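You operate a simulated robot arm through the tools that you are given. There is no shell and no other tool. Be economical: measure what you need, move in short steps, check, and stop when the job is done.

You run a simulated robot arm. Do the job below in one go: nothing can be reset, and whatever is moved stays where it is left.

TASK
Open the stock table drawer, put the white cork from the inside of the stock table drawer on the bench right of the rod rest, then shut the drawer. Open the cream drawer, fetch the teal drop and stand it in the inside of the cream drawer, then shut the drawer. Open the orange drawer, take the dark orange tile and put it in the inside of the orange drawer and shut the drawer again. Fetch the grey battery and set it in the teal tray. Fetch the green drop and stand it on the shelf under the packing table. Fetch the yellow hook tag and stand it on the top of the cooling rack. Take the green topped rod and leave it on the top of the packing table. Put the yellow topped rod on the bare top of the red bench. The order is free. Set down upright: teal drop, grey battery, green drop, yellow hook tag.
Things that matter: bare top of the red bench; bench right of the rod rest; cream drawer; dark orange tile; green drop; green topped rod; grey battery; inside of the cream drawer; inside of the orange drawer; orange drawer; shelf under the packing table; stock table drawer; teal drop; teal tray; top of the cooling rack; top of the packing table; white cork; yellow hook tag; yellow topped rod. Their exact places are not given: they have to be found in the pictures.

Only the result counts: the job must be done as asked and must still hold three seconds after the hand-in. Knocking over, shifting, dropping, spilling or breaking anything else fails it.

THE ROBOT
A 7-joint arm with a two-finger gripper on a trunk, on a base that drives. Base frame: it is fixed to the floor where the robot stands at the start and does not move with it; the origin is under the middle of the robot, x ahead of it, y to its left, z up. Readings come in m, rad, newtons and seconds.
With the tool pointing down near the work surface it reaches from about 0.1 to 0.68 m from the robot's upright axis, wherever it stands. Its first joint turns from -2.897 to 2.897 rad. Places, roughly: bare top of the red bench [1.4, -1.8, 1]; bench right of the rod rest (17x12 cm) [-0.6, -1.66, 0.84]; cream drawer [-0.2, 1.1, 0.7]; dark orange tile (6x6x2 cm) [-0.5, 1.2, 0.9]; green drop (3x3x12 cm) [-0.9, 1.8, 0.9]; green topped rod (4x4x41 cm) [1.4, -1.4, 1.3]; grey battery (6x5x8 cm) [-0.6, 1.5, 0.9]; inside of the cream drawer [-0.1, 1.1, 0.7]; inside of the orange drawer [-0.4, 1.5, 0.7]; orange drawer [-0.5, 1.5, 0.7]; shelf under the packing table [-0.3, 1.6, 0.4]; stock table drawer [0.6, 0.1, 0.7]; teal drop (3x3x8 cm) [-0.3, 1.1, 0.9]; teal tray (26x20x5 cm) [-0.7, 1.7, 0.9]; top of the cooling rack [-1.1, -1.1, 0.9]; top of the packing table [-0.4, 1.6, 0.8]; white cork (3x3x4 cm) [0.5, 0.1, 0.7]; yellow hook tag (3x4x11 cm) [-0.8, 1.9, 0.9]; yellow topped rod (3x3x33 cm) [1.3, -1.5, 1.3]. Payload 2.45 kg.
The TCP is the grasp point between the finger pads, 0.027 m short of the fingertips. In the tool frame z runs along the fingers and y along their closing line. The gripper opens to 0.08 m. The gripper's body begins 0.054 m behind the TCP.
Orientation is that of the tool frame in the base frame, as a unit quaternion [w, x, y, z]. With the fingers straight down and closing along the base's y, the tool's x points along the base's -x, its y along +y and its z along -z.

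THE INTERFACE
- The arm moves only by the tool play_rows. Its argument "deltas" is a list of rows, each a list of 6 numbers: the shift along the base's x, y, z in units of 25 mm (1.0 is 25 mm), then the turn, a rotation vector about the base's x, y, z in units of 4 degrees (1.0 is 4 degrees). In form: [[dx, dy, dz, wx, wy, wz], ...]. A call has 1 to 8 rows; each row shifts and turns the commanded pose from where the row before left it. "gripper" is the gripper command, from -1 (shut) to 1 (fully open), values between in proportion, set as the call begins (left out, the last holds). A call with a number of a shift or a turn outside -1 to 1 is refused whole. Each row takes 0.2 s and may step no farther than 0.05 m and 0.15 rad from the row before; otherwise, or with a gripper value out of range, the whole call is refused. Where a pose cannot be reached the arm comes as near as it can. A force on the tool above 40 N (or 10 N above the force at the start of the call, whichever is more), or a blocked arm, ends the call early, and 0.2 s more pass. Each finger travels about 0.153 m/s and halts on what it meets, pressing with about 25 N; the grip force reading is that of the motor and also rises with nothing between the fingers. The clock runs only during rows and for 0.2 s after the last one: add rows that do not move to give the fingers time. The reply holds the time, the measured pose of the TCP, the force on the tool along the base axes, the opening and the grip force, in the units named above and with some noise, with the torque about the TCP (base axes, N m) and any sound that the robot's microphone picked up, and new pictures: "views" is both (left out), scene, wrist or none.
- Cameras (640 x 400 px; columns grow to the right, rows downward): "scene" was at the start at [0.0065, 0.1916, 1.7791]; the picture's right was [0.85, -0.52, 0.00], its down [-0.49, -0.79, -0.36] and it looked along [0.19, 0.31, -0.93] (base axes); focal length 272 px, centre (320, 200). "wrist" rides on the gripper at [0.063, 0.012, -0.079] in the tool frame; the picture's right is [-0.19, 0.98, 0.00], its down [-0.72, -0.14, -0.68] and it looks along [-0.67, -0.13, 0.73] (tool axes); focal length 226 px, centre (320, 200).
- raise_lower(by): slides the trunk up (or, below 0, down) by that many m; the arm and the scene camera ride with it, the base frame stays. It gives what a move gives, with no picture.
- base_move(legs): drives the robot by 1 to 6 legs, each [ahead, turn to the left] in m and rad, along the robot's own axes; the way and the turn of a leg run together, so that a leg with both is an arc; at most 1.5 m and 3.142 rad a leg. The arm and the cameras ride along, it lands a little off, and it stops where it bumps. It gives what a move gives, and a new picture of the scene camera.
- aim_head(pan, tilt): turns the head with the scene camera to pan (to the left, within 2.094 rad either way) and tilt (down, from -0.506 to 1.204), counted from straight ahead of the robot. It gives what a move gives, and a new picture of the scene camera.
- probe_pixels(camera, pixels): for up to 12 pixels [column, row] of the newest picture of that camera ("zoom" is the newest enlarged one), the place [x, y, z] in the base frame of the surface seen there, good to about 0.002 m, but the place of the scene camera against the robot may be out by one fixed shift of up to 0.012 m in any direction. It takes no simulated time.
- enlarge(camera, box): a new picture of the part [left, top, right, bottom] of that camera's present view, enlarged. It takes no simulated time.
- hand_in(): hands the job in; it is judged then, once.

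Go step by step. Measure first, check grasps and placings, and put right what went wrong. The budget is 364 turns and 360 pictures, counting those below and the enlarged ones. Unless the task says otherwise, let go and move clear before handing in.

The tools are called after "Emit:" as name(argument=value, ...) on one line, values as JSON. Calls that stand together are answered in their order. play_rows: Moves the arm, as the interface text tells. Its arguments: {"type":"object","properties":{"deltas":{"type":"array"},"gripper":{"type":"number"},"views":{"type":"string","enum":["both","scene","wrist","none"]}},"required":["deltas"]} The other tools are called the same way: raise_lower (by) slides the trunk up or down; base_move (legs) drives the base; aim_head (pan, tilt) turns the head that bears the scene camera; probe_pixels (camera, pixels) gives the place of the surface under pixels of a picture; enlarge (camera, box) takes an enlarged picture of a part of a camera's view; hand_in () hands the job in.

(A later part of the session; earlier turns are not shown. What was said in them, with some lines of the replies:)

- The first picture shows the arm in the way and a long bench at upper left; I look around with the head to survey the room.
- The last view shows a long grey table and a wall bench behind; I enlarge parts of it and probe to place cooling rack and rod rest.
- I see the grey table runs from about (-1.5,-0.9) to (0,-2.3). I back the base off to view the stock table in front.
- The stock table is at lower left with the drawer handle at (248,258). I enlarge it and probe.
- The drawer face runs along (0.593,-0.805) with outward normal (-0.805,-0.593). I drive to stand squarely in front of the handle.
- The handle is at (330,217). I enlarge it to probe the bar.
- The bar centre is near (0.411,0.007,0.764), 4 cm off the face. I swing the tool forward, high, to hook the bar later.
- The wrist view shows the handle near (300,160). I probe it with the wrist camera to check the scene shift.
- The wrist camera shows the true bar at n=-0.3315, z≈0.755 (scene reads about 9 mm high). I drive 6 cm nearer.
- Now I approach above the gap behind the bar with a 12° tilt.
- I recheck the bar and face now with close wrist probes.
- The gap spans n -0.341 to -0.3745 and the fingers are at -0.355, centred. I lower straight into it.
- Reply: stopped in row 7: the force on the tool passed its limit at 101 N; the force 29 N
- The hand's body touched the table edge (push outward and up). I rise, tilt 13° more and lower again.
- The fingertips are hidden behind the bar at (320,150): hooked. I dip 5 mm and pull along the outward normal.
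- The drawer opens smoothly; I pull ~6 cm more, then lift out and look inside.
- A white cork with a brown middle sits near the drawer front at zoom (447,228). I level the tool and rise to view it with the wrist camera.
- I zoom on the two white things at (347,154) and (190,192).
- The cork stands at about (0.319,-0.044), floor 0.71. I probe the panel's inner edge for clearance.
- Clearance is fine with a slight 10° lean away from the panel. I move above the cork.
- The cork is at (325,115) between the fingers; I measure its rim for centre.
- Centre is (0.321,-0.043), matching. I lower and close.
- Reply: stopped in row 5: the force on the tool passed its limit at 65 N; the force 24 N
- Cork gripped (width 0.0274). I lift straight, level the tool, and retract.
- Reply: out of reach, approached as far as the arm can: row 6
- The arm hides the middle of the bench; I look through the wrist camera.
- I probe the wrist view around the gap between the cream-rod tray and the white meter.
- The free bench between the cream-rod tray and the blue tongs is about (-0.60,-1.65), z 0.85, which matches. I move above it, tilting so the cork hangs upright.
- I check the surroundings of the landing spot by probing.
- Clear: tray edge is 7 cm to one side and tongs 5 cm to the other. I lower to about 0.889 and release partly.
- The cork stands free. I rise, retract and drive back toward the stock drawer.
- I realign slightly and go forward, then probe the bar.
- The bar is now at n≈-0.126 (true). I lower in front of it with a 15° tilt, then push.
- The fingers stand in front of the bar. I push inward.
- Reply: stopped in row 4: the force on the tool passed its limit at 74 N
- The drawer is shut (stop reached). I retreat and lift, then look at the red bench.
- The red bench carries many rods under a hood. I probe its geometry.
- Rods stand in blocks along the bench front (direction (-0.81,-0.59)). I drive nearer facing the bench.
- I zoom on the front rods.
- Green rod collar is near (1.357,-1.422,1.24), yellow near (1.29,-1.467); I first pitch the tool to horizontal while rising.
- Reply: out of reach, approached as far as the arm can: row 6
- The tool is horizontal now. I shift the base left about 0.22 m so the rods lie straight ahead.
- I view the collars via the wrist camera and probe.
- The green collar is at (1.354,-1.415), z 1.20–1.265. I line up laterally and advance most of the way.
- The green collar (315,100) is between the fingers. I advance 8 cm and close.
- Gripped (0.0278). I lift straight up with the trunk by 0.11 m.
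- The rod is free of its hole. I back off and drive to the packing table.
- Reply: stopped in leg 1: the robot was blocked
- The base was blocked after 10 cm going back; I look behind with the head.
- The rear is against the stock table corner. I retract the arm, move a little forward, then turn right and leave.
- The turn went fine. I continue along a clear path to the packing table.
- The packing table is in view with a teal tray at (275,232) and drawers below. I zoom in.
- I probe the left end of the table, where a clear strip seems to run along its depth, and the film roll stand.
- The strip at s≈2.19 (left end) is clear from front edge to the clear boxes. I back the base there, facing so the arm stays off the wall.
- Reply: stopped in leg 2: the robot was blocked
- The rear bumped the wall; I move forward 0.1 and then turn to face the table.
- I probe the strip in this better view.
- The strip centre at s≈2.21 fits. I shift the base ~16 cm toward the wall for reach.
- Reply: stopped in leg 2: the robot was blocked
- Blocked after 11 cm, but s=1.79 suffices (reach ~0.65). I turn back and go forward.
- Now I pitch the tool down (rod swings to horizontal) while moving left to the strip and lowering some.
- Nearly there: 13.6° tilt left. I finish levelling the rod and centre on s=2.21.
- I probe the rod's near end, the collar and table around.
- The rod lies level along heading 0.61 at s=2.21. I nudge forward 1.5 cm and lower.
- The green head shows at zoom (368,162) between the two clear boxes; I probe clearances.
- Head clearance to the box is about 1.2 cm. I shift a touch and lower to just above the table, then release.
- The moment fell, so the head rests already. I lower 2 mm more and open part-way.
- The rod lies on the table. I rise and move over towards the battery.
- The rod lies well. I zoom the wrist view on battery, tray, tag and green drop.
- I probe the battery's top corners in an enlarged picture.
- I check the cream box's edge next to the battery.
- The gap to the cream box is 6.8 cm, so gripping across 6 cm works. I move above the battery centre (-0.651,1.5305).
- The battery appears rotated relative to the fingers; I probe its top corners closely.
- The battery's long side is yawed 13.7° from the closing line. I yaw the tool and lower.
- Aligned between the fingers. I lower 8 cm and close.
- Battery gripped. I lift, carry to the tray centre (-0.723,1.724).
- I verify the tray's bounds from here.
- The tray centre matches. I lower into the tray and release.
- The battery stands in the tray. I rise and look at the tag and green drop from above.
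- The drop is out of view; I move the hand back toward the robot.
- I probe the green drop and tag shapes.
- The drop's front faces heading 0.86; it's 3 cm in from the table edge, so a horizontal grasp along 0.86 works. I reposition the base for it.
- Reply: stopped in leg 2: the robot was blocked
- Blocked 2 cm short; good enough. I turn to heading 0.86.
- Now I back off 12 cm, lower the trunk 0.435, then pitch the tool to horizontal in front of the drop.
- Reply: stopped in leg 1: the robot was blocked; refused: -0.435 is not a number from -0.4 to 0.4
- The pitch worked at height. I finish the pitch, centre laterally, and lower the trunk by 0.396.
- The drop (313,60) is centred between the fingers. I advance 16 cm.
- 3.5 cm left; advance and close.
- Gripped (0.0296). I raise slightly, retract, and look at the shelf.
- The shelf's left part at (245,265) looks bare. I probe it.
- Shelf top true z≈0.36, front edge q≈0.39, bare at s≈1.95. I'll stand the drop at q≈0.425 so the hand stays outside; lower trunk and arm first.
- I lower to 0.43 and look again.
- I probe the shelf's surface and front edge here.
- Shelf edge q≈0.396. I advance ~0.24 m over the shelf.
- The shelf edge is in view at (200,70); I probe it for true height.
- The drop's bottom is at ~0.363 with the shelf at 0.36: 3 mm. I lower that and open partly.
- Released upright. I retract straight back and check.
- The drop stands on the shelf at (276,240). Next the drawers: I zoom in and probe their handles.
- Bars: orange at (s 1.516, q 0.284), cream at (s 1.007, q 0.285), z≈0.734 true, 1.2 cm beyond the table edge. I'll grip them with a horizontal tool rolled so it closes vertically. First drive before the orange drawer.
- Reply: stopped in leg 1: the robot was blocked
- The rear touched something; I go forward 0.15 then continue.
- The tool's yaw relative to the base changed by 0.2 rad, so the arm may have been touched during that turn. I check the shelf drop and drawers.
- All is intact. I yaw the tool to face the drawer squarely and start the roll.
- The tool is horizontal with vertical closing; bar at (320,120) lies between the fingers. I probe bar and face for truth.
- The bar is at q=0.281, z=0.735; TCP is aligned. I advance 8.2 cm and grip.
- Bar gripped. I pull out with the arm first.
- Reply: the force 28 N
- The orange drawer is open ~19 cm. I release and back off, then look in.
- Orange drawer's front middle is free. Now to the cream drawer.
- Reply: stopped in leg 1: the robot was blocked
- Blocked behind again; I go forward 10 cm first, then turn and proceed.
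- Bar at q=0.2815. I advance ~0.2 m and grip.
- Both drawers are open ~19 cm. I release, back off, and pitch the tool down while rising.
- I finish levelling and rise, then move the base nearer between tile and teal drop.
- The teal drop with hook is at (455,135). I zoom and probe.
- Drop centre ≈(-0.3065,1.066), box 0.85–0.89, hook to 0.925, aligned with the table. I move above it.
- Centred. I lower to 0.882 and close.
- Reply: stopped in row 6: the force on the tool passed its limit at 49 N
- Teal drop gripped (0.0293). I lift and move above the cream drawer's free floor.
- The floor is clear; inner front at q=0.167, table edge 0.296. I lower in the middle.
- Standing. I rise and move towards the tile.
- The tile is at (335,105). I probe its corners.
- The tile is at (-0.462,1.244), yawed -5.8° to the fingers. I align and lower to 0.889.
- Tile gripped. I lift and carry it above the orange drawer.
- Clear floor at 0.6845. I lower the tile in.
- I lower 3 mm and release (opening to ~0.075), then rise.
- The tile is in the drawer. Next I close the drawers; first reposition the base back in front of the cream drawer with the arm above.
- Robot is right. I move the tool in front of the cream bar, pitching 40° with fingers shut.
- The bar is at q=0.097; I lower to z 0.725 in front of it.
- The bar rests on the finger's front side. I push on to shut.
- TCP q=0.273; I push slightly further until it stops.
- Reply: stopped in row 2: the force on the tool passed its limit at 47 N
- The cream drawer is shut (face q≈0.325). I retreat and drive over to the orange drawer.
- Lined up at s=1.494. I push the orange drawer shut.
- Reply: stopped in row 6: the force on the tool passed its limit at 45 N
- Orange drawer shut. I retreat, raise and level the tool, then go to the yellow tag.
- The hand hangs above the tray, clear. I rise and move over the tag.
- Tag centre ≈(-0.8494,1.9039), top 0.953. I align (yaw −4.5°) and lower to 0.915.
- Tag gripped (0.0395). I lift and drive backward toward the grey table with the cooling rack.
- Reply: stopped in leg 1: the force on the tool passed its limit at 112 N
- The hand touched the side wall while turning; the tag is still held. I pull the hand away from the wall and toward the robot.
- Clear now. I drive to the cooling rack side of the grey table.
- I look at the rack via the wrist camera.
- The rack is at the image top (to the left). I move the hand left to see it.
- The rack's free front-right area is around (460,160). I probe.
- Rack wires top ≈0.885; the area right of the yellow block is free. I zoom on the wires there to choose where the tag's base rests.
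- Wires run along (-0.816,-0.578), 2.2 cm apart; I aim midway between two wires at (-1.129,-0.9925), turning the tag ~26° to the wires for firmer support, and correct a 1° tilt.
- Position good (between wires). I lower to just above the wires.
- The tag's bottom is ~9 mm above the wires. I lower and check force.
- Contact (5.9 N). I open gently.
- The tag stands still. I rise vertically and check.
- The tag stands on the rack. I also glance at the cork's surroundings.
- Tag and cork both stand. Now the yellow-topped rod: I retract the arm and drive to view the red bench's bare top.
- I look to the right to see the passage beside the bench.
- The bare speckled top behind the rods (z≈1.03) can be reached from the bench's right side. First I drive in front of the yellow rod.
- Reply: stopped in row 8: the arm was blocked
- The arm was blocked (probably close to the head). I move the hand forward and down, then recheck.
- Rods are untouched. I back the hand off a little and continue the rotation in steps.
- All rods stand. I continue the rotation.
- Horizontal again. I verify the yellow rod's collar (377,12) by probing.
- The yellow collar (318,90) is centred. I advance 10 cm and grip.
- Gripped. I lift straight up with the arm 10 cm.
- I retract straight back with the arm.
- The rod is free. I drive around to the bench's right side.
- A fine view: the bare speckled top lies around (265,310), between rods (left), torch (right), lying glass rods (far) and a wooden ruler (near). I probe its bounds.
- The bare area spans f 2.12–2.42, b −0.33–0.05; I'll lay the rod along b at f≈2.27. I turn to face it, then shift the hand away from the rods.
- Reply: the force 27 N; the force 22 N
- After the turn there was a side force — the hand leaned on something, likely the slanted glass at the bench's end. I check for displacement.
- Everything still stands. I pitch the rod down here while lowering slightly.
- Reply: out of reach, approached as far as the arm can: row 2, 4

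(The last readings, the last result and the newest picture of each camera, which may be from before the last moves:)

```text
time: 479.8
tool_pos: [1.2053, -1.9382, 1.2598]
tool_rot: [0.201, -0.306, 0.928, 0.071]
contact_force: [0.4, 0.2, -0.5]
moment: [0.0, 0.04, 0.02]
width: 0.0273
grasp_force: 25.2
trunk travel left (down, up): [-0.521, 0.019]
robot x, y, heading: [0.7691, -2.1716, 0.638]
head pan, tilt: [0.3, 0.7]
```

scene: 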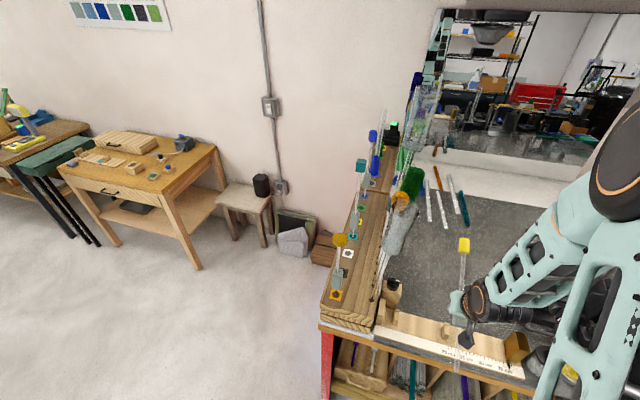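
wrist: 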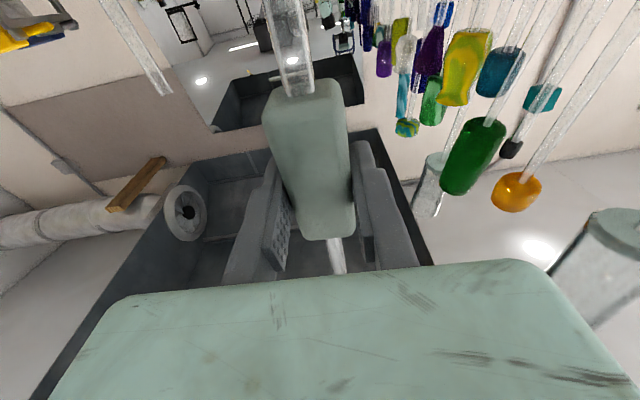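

Good: elbow is on the far side from the rods. I finish levelling, then drive forward.

Emit:
play_rows(deltas=[[0, 0, -0.3, -0.729, 0.99, 0], [0, 0, -0.3, -0.729, 0.99, 0], [0, 0, -0.3, -0.729, 0.99, 0], [0, 0, -0.3, -0.729, 0.99, 0], [0, 0, -0.3, -0.729, 0.99, 0]], views="none")

Emit:
base_move(legs=[[0.15, 0]])

Emit:
play_rows(deltas=[[0.805, 0.593, 0, 0, 0, 0], [0.805, 0.593, 0, 0, 0, 0], [0.805, 0.593, 0, 0, 0, 0], [0.805, 0.593, 0, 0, 0, 0], [0.805, 0.593, 0, 0, 0, 0]], views="both")

```text
time: 481.0
tool_pos: [1.2065, -1.9375, 1.22]
tool_rot: [-0.002, -0.312, 0.95, 0.004]
contact_force: [-0.5, 0.5, -1.2]
moment: [-0.03, 0.05, -0.02]
width: 0.0274
grasp_force: 25.3
trunk travel left (down, up): [-0.521, 0.019]
robot x, y, heading: [0.767, -2.1753, 0.635]
head pan, tilt: [0.3, 0.7]
```

```text
time: 482.4
tool_pos: [1.3234, -1.8513, 1.2208]
tool_rot: [0.0, -0.312, 0.95, 0.005]
contact_force: [0.6, -0.3, -1.2]
moment: [-0.03, 0.03, -0.02]
width: 0.0276
grasp_force: 25.0
trunk travel left (down, up): [-0.521, 0.019]
robot x, y, heading: [0.8882, -2.086, 0.634]
head pan, tilt: [0.3, 0.7]
```

scene: 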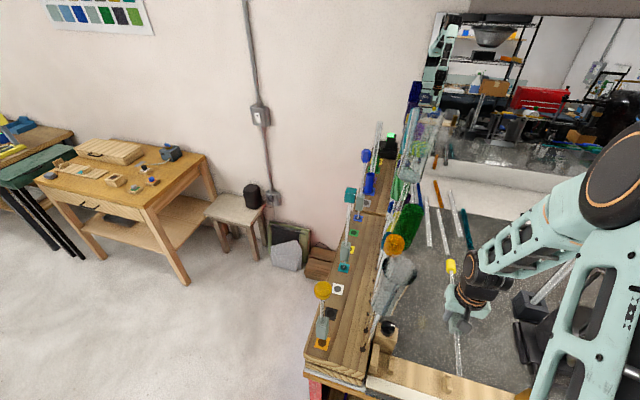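

```text
time: 483.6
tool_pos: [1.4247, -1.7775, 1.2201]
tool_rot: [-0.001, -0.312, 0.95, 0.004]
contact_force: [-1.0, -0.1, -1.2]
moment: [-0.04, 0.03, 0.0]
width: 0.0273
grasp_force: 25.0
trunk travel left (down, up): [-0.521, 0.019]
robot x, y, heading: [0.8882, -2.0849, 0.632]
head pan, tilt: [0.3, 0.7]
```

scene: 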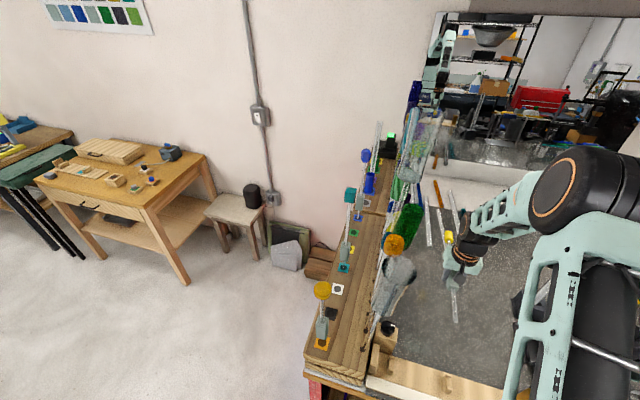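
wrist: 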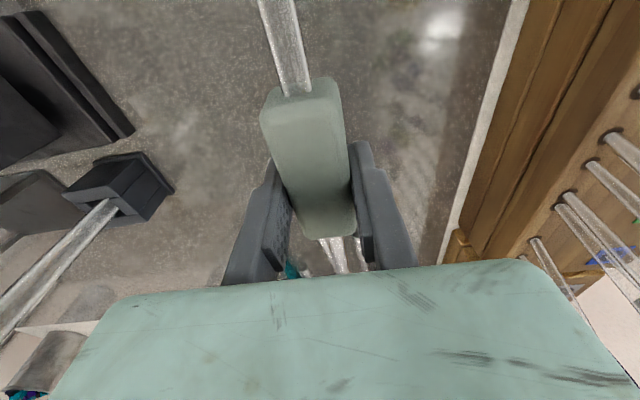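

The TCP is at f=2.276, b=−0.102. I check the rod head's clearance to the lying glass rods.

Emit:
enlarge(camera="scene", box=[400, 170, 500, 340])

Emit:
probe_pixels(camera="zoom", pixels=[[310, 155], [318, 165], [330, 145], [345, 180], [350, 170], [290, 185], [330, 340], [305, 150], [270, 180]])

```text
2.35 times, centred on (450, 255) of scene
```

zoom: 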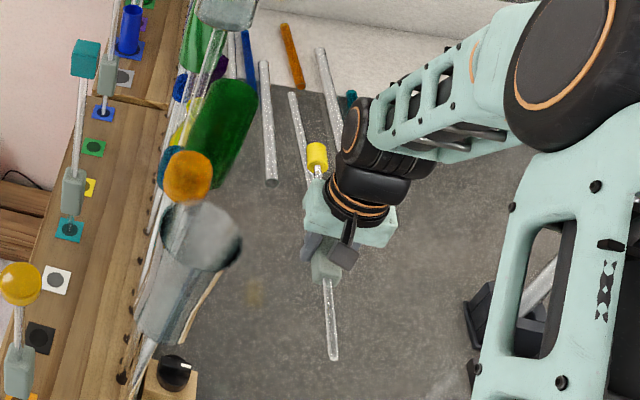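

```text
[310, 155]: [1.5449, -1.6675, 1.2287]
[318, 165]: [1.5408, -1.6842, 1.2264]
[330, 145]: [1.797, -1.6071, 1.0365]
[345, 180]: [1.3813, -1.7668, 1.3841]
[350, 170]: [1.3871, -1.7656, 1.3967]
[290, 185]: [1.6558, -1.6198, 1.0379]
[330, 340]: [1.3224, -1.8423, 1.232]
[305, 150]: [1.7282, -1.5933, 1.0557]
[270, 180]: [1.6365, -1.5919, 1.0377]
```

Emit:
probe_pixels(camera="wrist", pixels=[[200, 120], [400, 150], [230, 60], [310, 110], [320, 200], [500, 60], [160, 190]])

```text
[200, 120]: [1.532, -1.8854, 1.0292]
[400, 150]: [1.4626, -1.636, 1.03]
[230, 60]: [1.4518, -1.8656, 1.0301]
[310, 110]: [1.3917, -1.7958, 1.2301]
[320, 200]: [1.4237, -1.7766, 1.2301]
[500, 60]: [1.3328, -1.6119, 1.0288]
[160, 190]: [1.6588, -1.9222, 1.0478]
```

Bench top is z=1.0295. I lower the rod to just above it.

Emit:
play_rows(deltas=[[0, 0, -1, 0, 0, 0], [0, 0, -1, 0, 0, 0], [0, 0, -1, 0, 0, 0], [0, 0, -1, 0, 0, 0], [0, 0, -1, 0, 0, 0], [0, 0, -1, 0, 0, 0], [0, 0, -0.3, 0, 0, 0]], views="both")

Emit:
play_rows(deltas=[[0, 0, -0.2, 0, 0, 0], [0, 0, 0, 0, 0, 0]], views="none")

```text
time: 485.2
tool_pos: [1.422, -1.7786, 1.0623]
tool_rot: [-0.001, -0.312, 0.95, 0.004]
contact_force: [-0.7, 0.5, -1.1]
moment: [-0.02, 0.01, -0.01]
width: 0.0273
grasp_force: 24.6
trunk travel left (down, up): [-0.521, 0.019]
robot x, y, heading: [0.8837, -2.0876, 0.631]
head pan, tilt: [0.3, 0.7]
```

scene: 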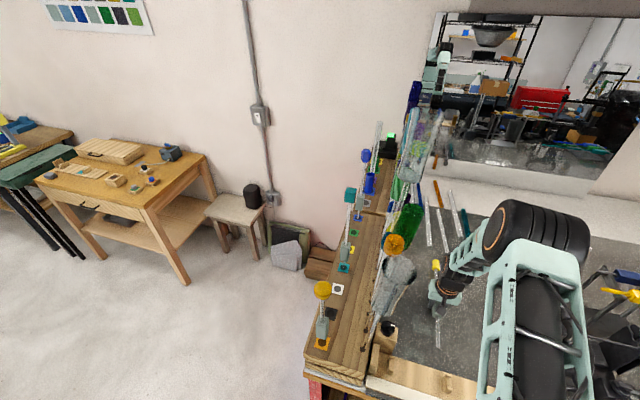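
wrist: 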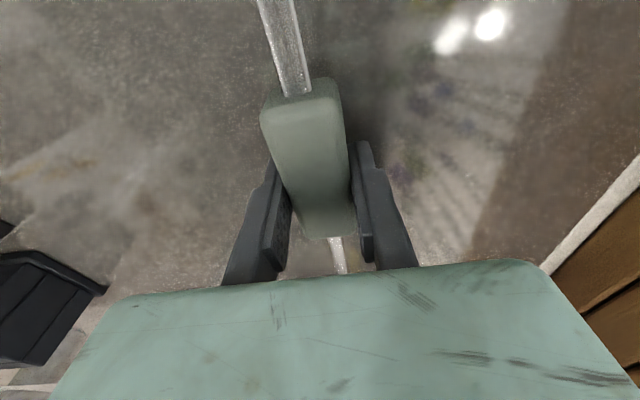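

```text
time: 485.8
tool_pos: [1.4221, -1.7779, 1.0576]
tool_rot: [-0.001, -0.313, 0.95, 0.004]
contact_force: [-1.0, 0.1, -1.0]
moment: [-0.02, 0.04, 0.01]
width: 0.0272
grasp_force: 25.1
trunk travel left (down, up): [-0.521, 0.019]
robot x, y, heading: [0.8881, -2.0906, 0.632]
head pan, tilt: [0.3, 0.7]
```

I release part-way.

Emit:
play_rows(deltas=[[0, 0, -0.04, -0.3, 0.4, 0], [0, 0, 0, 0, 0, 0]], views="none")

Emit:
play_rows(deltas=[[0, 0, 0, 0, 0, 0], [0, 0, 0, 0, 0, 0], [0, 0, 0, 0, 0, 0]], gripper=0.2, views="wrist")

Emit:
play_rows(deltas=[[0, 0, 0.8, 0, 0, 0], [0, 0, 1, 0, 0, 0], [0, 0, 1, 0, 0, 0], [0, 0, 1, 0, 0, 0], [0, 0, 1, 0, 0, 0], [0, 0, 1, 0, 0, 0], [0, 0, 1, 0, 0, 0]], views="both")

```text
time: 486.4
tool_pos: [1.4228, -1.7779, 1.0574]
tool_rot: [-0.018, -0.313, 0.95, -0.001]
contact_force: [-0.1, 0.6, 3.4]
moment: [0.34, -0.49, -0.04]
width: 0.027
grasp_force: 24.9
trunk travel left (down, up): [-0.521, 0.019]
robot x, y, heading: [0.8869, -2.0895, 0.631]
head pan, tilt: [0.3, 0.7]
```

```text
time: 487.2
tool_pos: [1.4224, -1.7779, 1.0571]
tool_rot: [-0.017, -0.312, 0.95, -0.001]
contact_force: [-4.7, 4.1, 7.9]
moment: [-0.01, -0.06, 0.03]
width: 0.0409
grasp_force: 0.1
trunk travel left (down, up): [-0.521, 0.019]
robot x, y, heading: [0.8848, -2.0861, 0.637]
head pan, tilt: [0.3, 0.7]
```

wrist: 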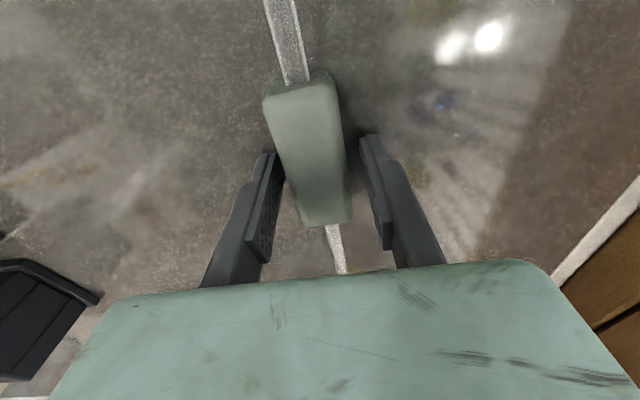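

```text
time: 488.8
tool_pos: [1.4228, -1.7778, 1.2276]
tool_rot: [-0.017, -0.313, 0.95, -0.001]
contact_force: [-0.2, -0.3, -0.8]
moment: [-0.02, -0.01, 0.01]
width: 0.0481
grasp_force: 0.1
trunk travel left (down, up): [-0.521, 0.019]
robot x, y, heading: [0.8809, -2.0866, 0.635]
head pan, tilt: [0.3, 0.7]
```

scene: 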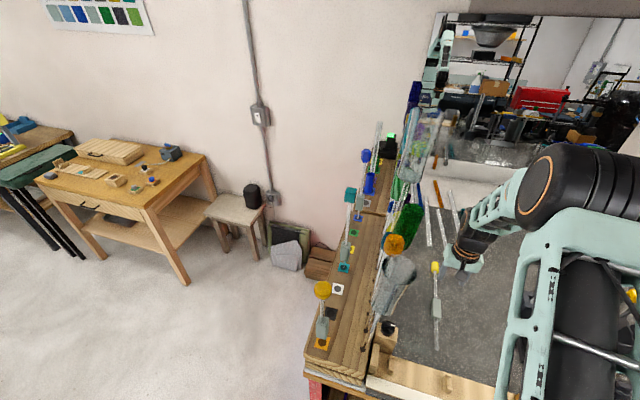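
wrist: 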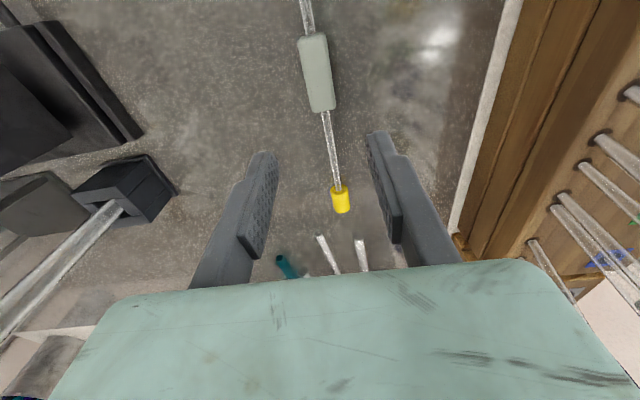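

The yellow rod lies on the bare top, touching nothing. I back away clear and take a last look.

Emit:
base_move(legs=[[-0.2, 0]])

Emit:
aim_head(pan=1.6, tilt=0.35)

Emit:
enlarge(camera="scene", box=[120, 60, 520, 300])

```text
time: 490.4
tool_pos: [1.259, -1.8959, 1.2274]
tool_rot: [-0.016, -0.314, 0.949, -0.001]
contact_force: [1.0, 0.7, 0.5]
moment: [0.04, 0.0, 0.0]
width: 0.0479
grasp_force: 0.1
trunk travel left (down, up): [-0.521, 0.019]
robot x, y, heading: [0.7274, -2.2062, 0.63]
head pan, tilt: [0.3, 0.7]
```

scene: 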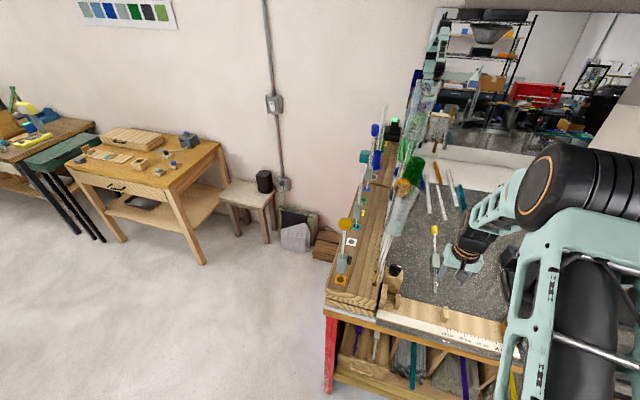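

```text
time: 491.9
tool_pos: [1.2604, -1.8941, 1.2267]
tool_rot: [-0.018, -0.313, 0.95, -0.002]
contact_force: [0.3, -0.2, -0.1]
moment: [0.0, 0.01, 0.02]
width: 0.0481
grasp_force: 0.1
trunk travel left (down, up): [-0.521, 0.019]
robot x, y, heading: [0.7221, -2.2062, 0.633]
head pan, tilt: [1.6, 0.351]
```

scene: 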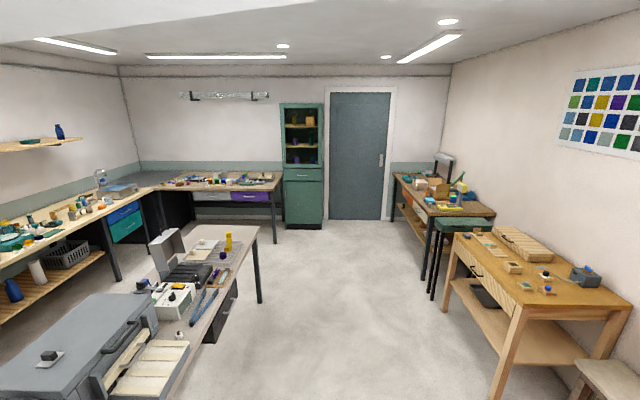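

```text
1.60 times, centred on (320, 180) of scene
```

zoom: 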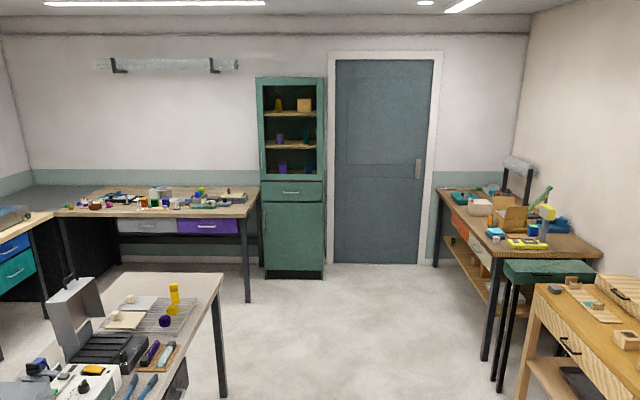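

Everything looks in place: the tag stands on the rack, the cork on the bench, the drawers are shut and the rods are lying where asked. I hand in.

Emit:
hand_in()

```text
The job is handed in.
```

I completed and handed in all eight placings, and all three drawers are shut; the pictures gave no sign of anything else being moved.

- **Cork's spot:** I took the tray of cream rods as the rod rest, because the free bench just right of it matches the place you gave. A wooden rest further along the bench holds two rods and could also fit the name.
- **Contacts on the way:** The hand hit the side wall once while holding the yellow tag. Later it pressed on something at the right end of the red bench, probably the slanted glass there. Afterwards I looked at the rods, and all were still standing.
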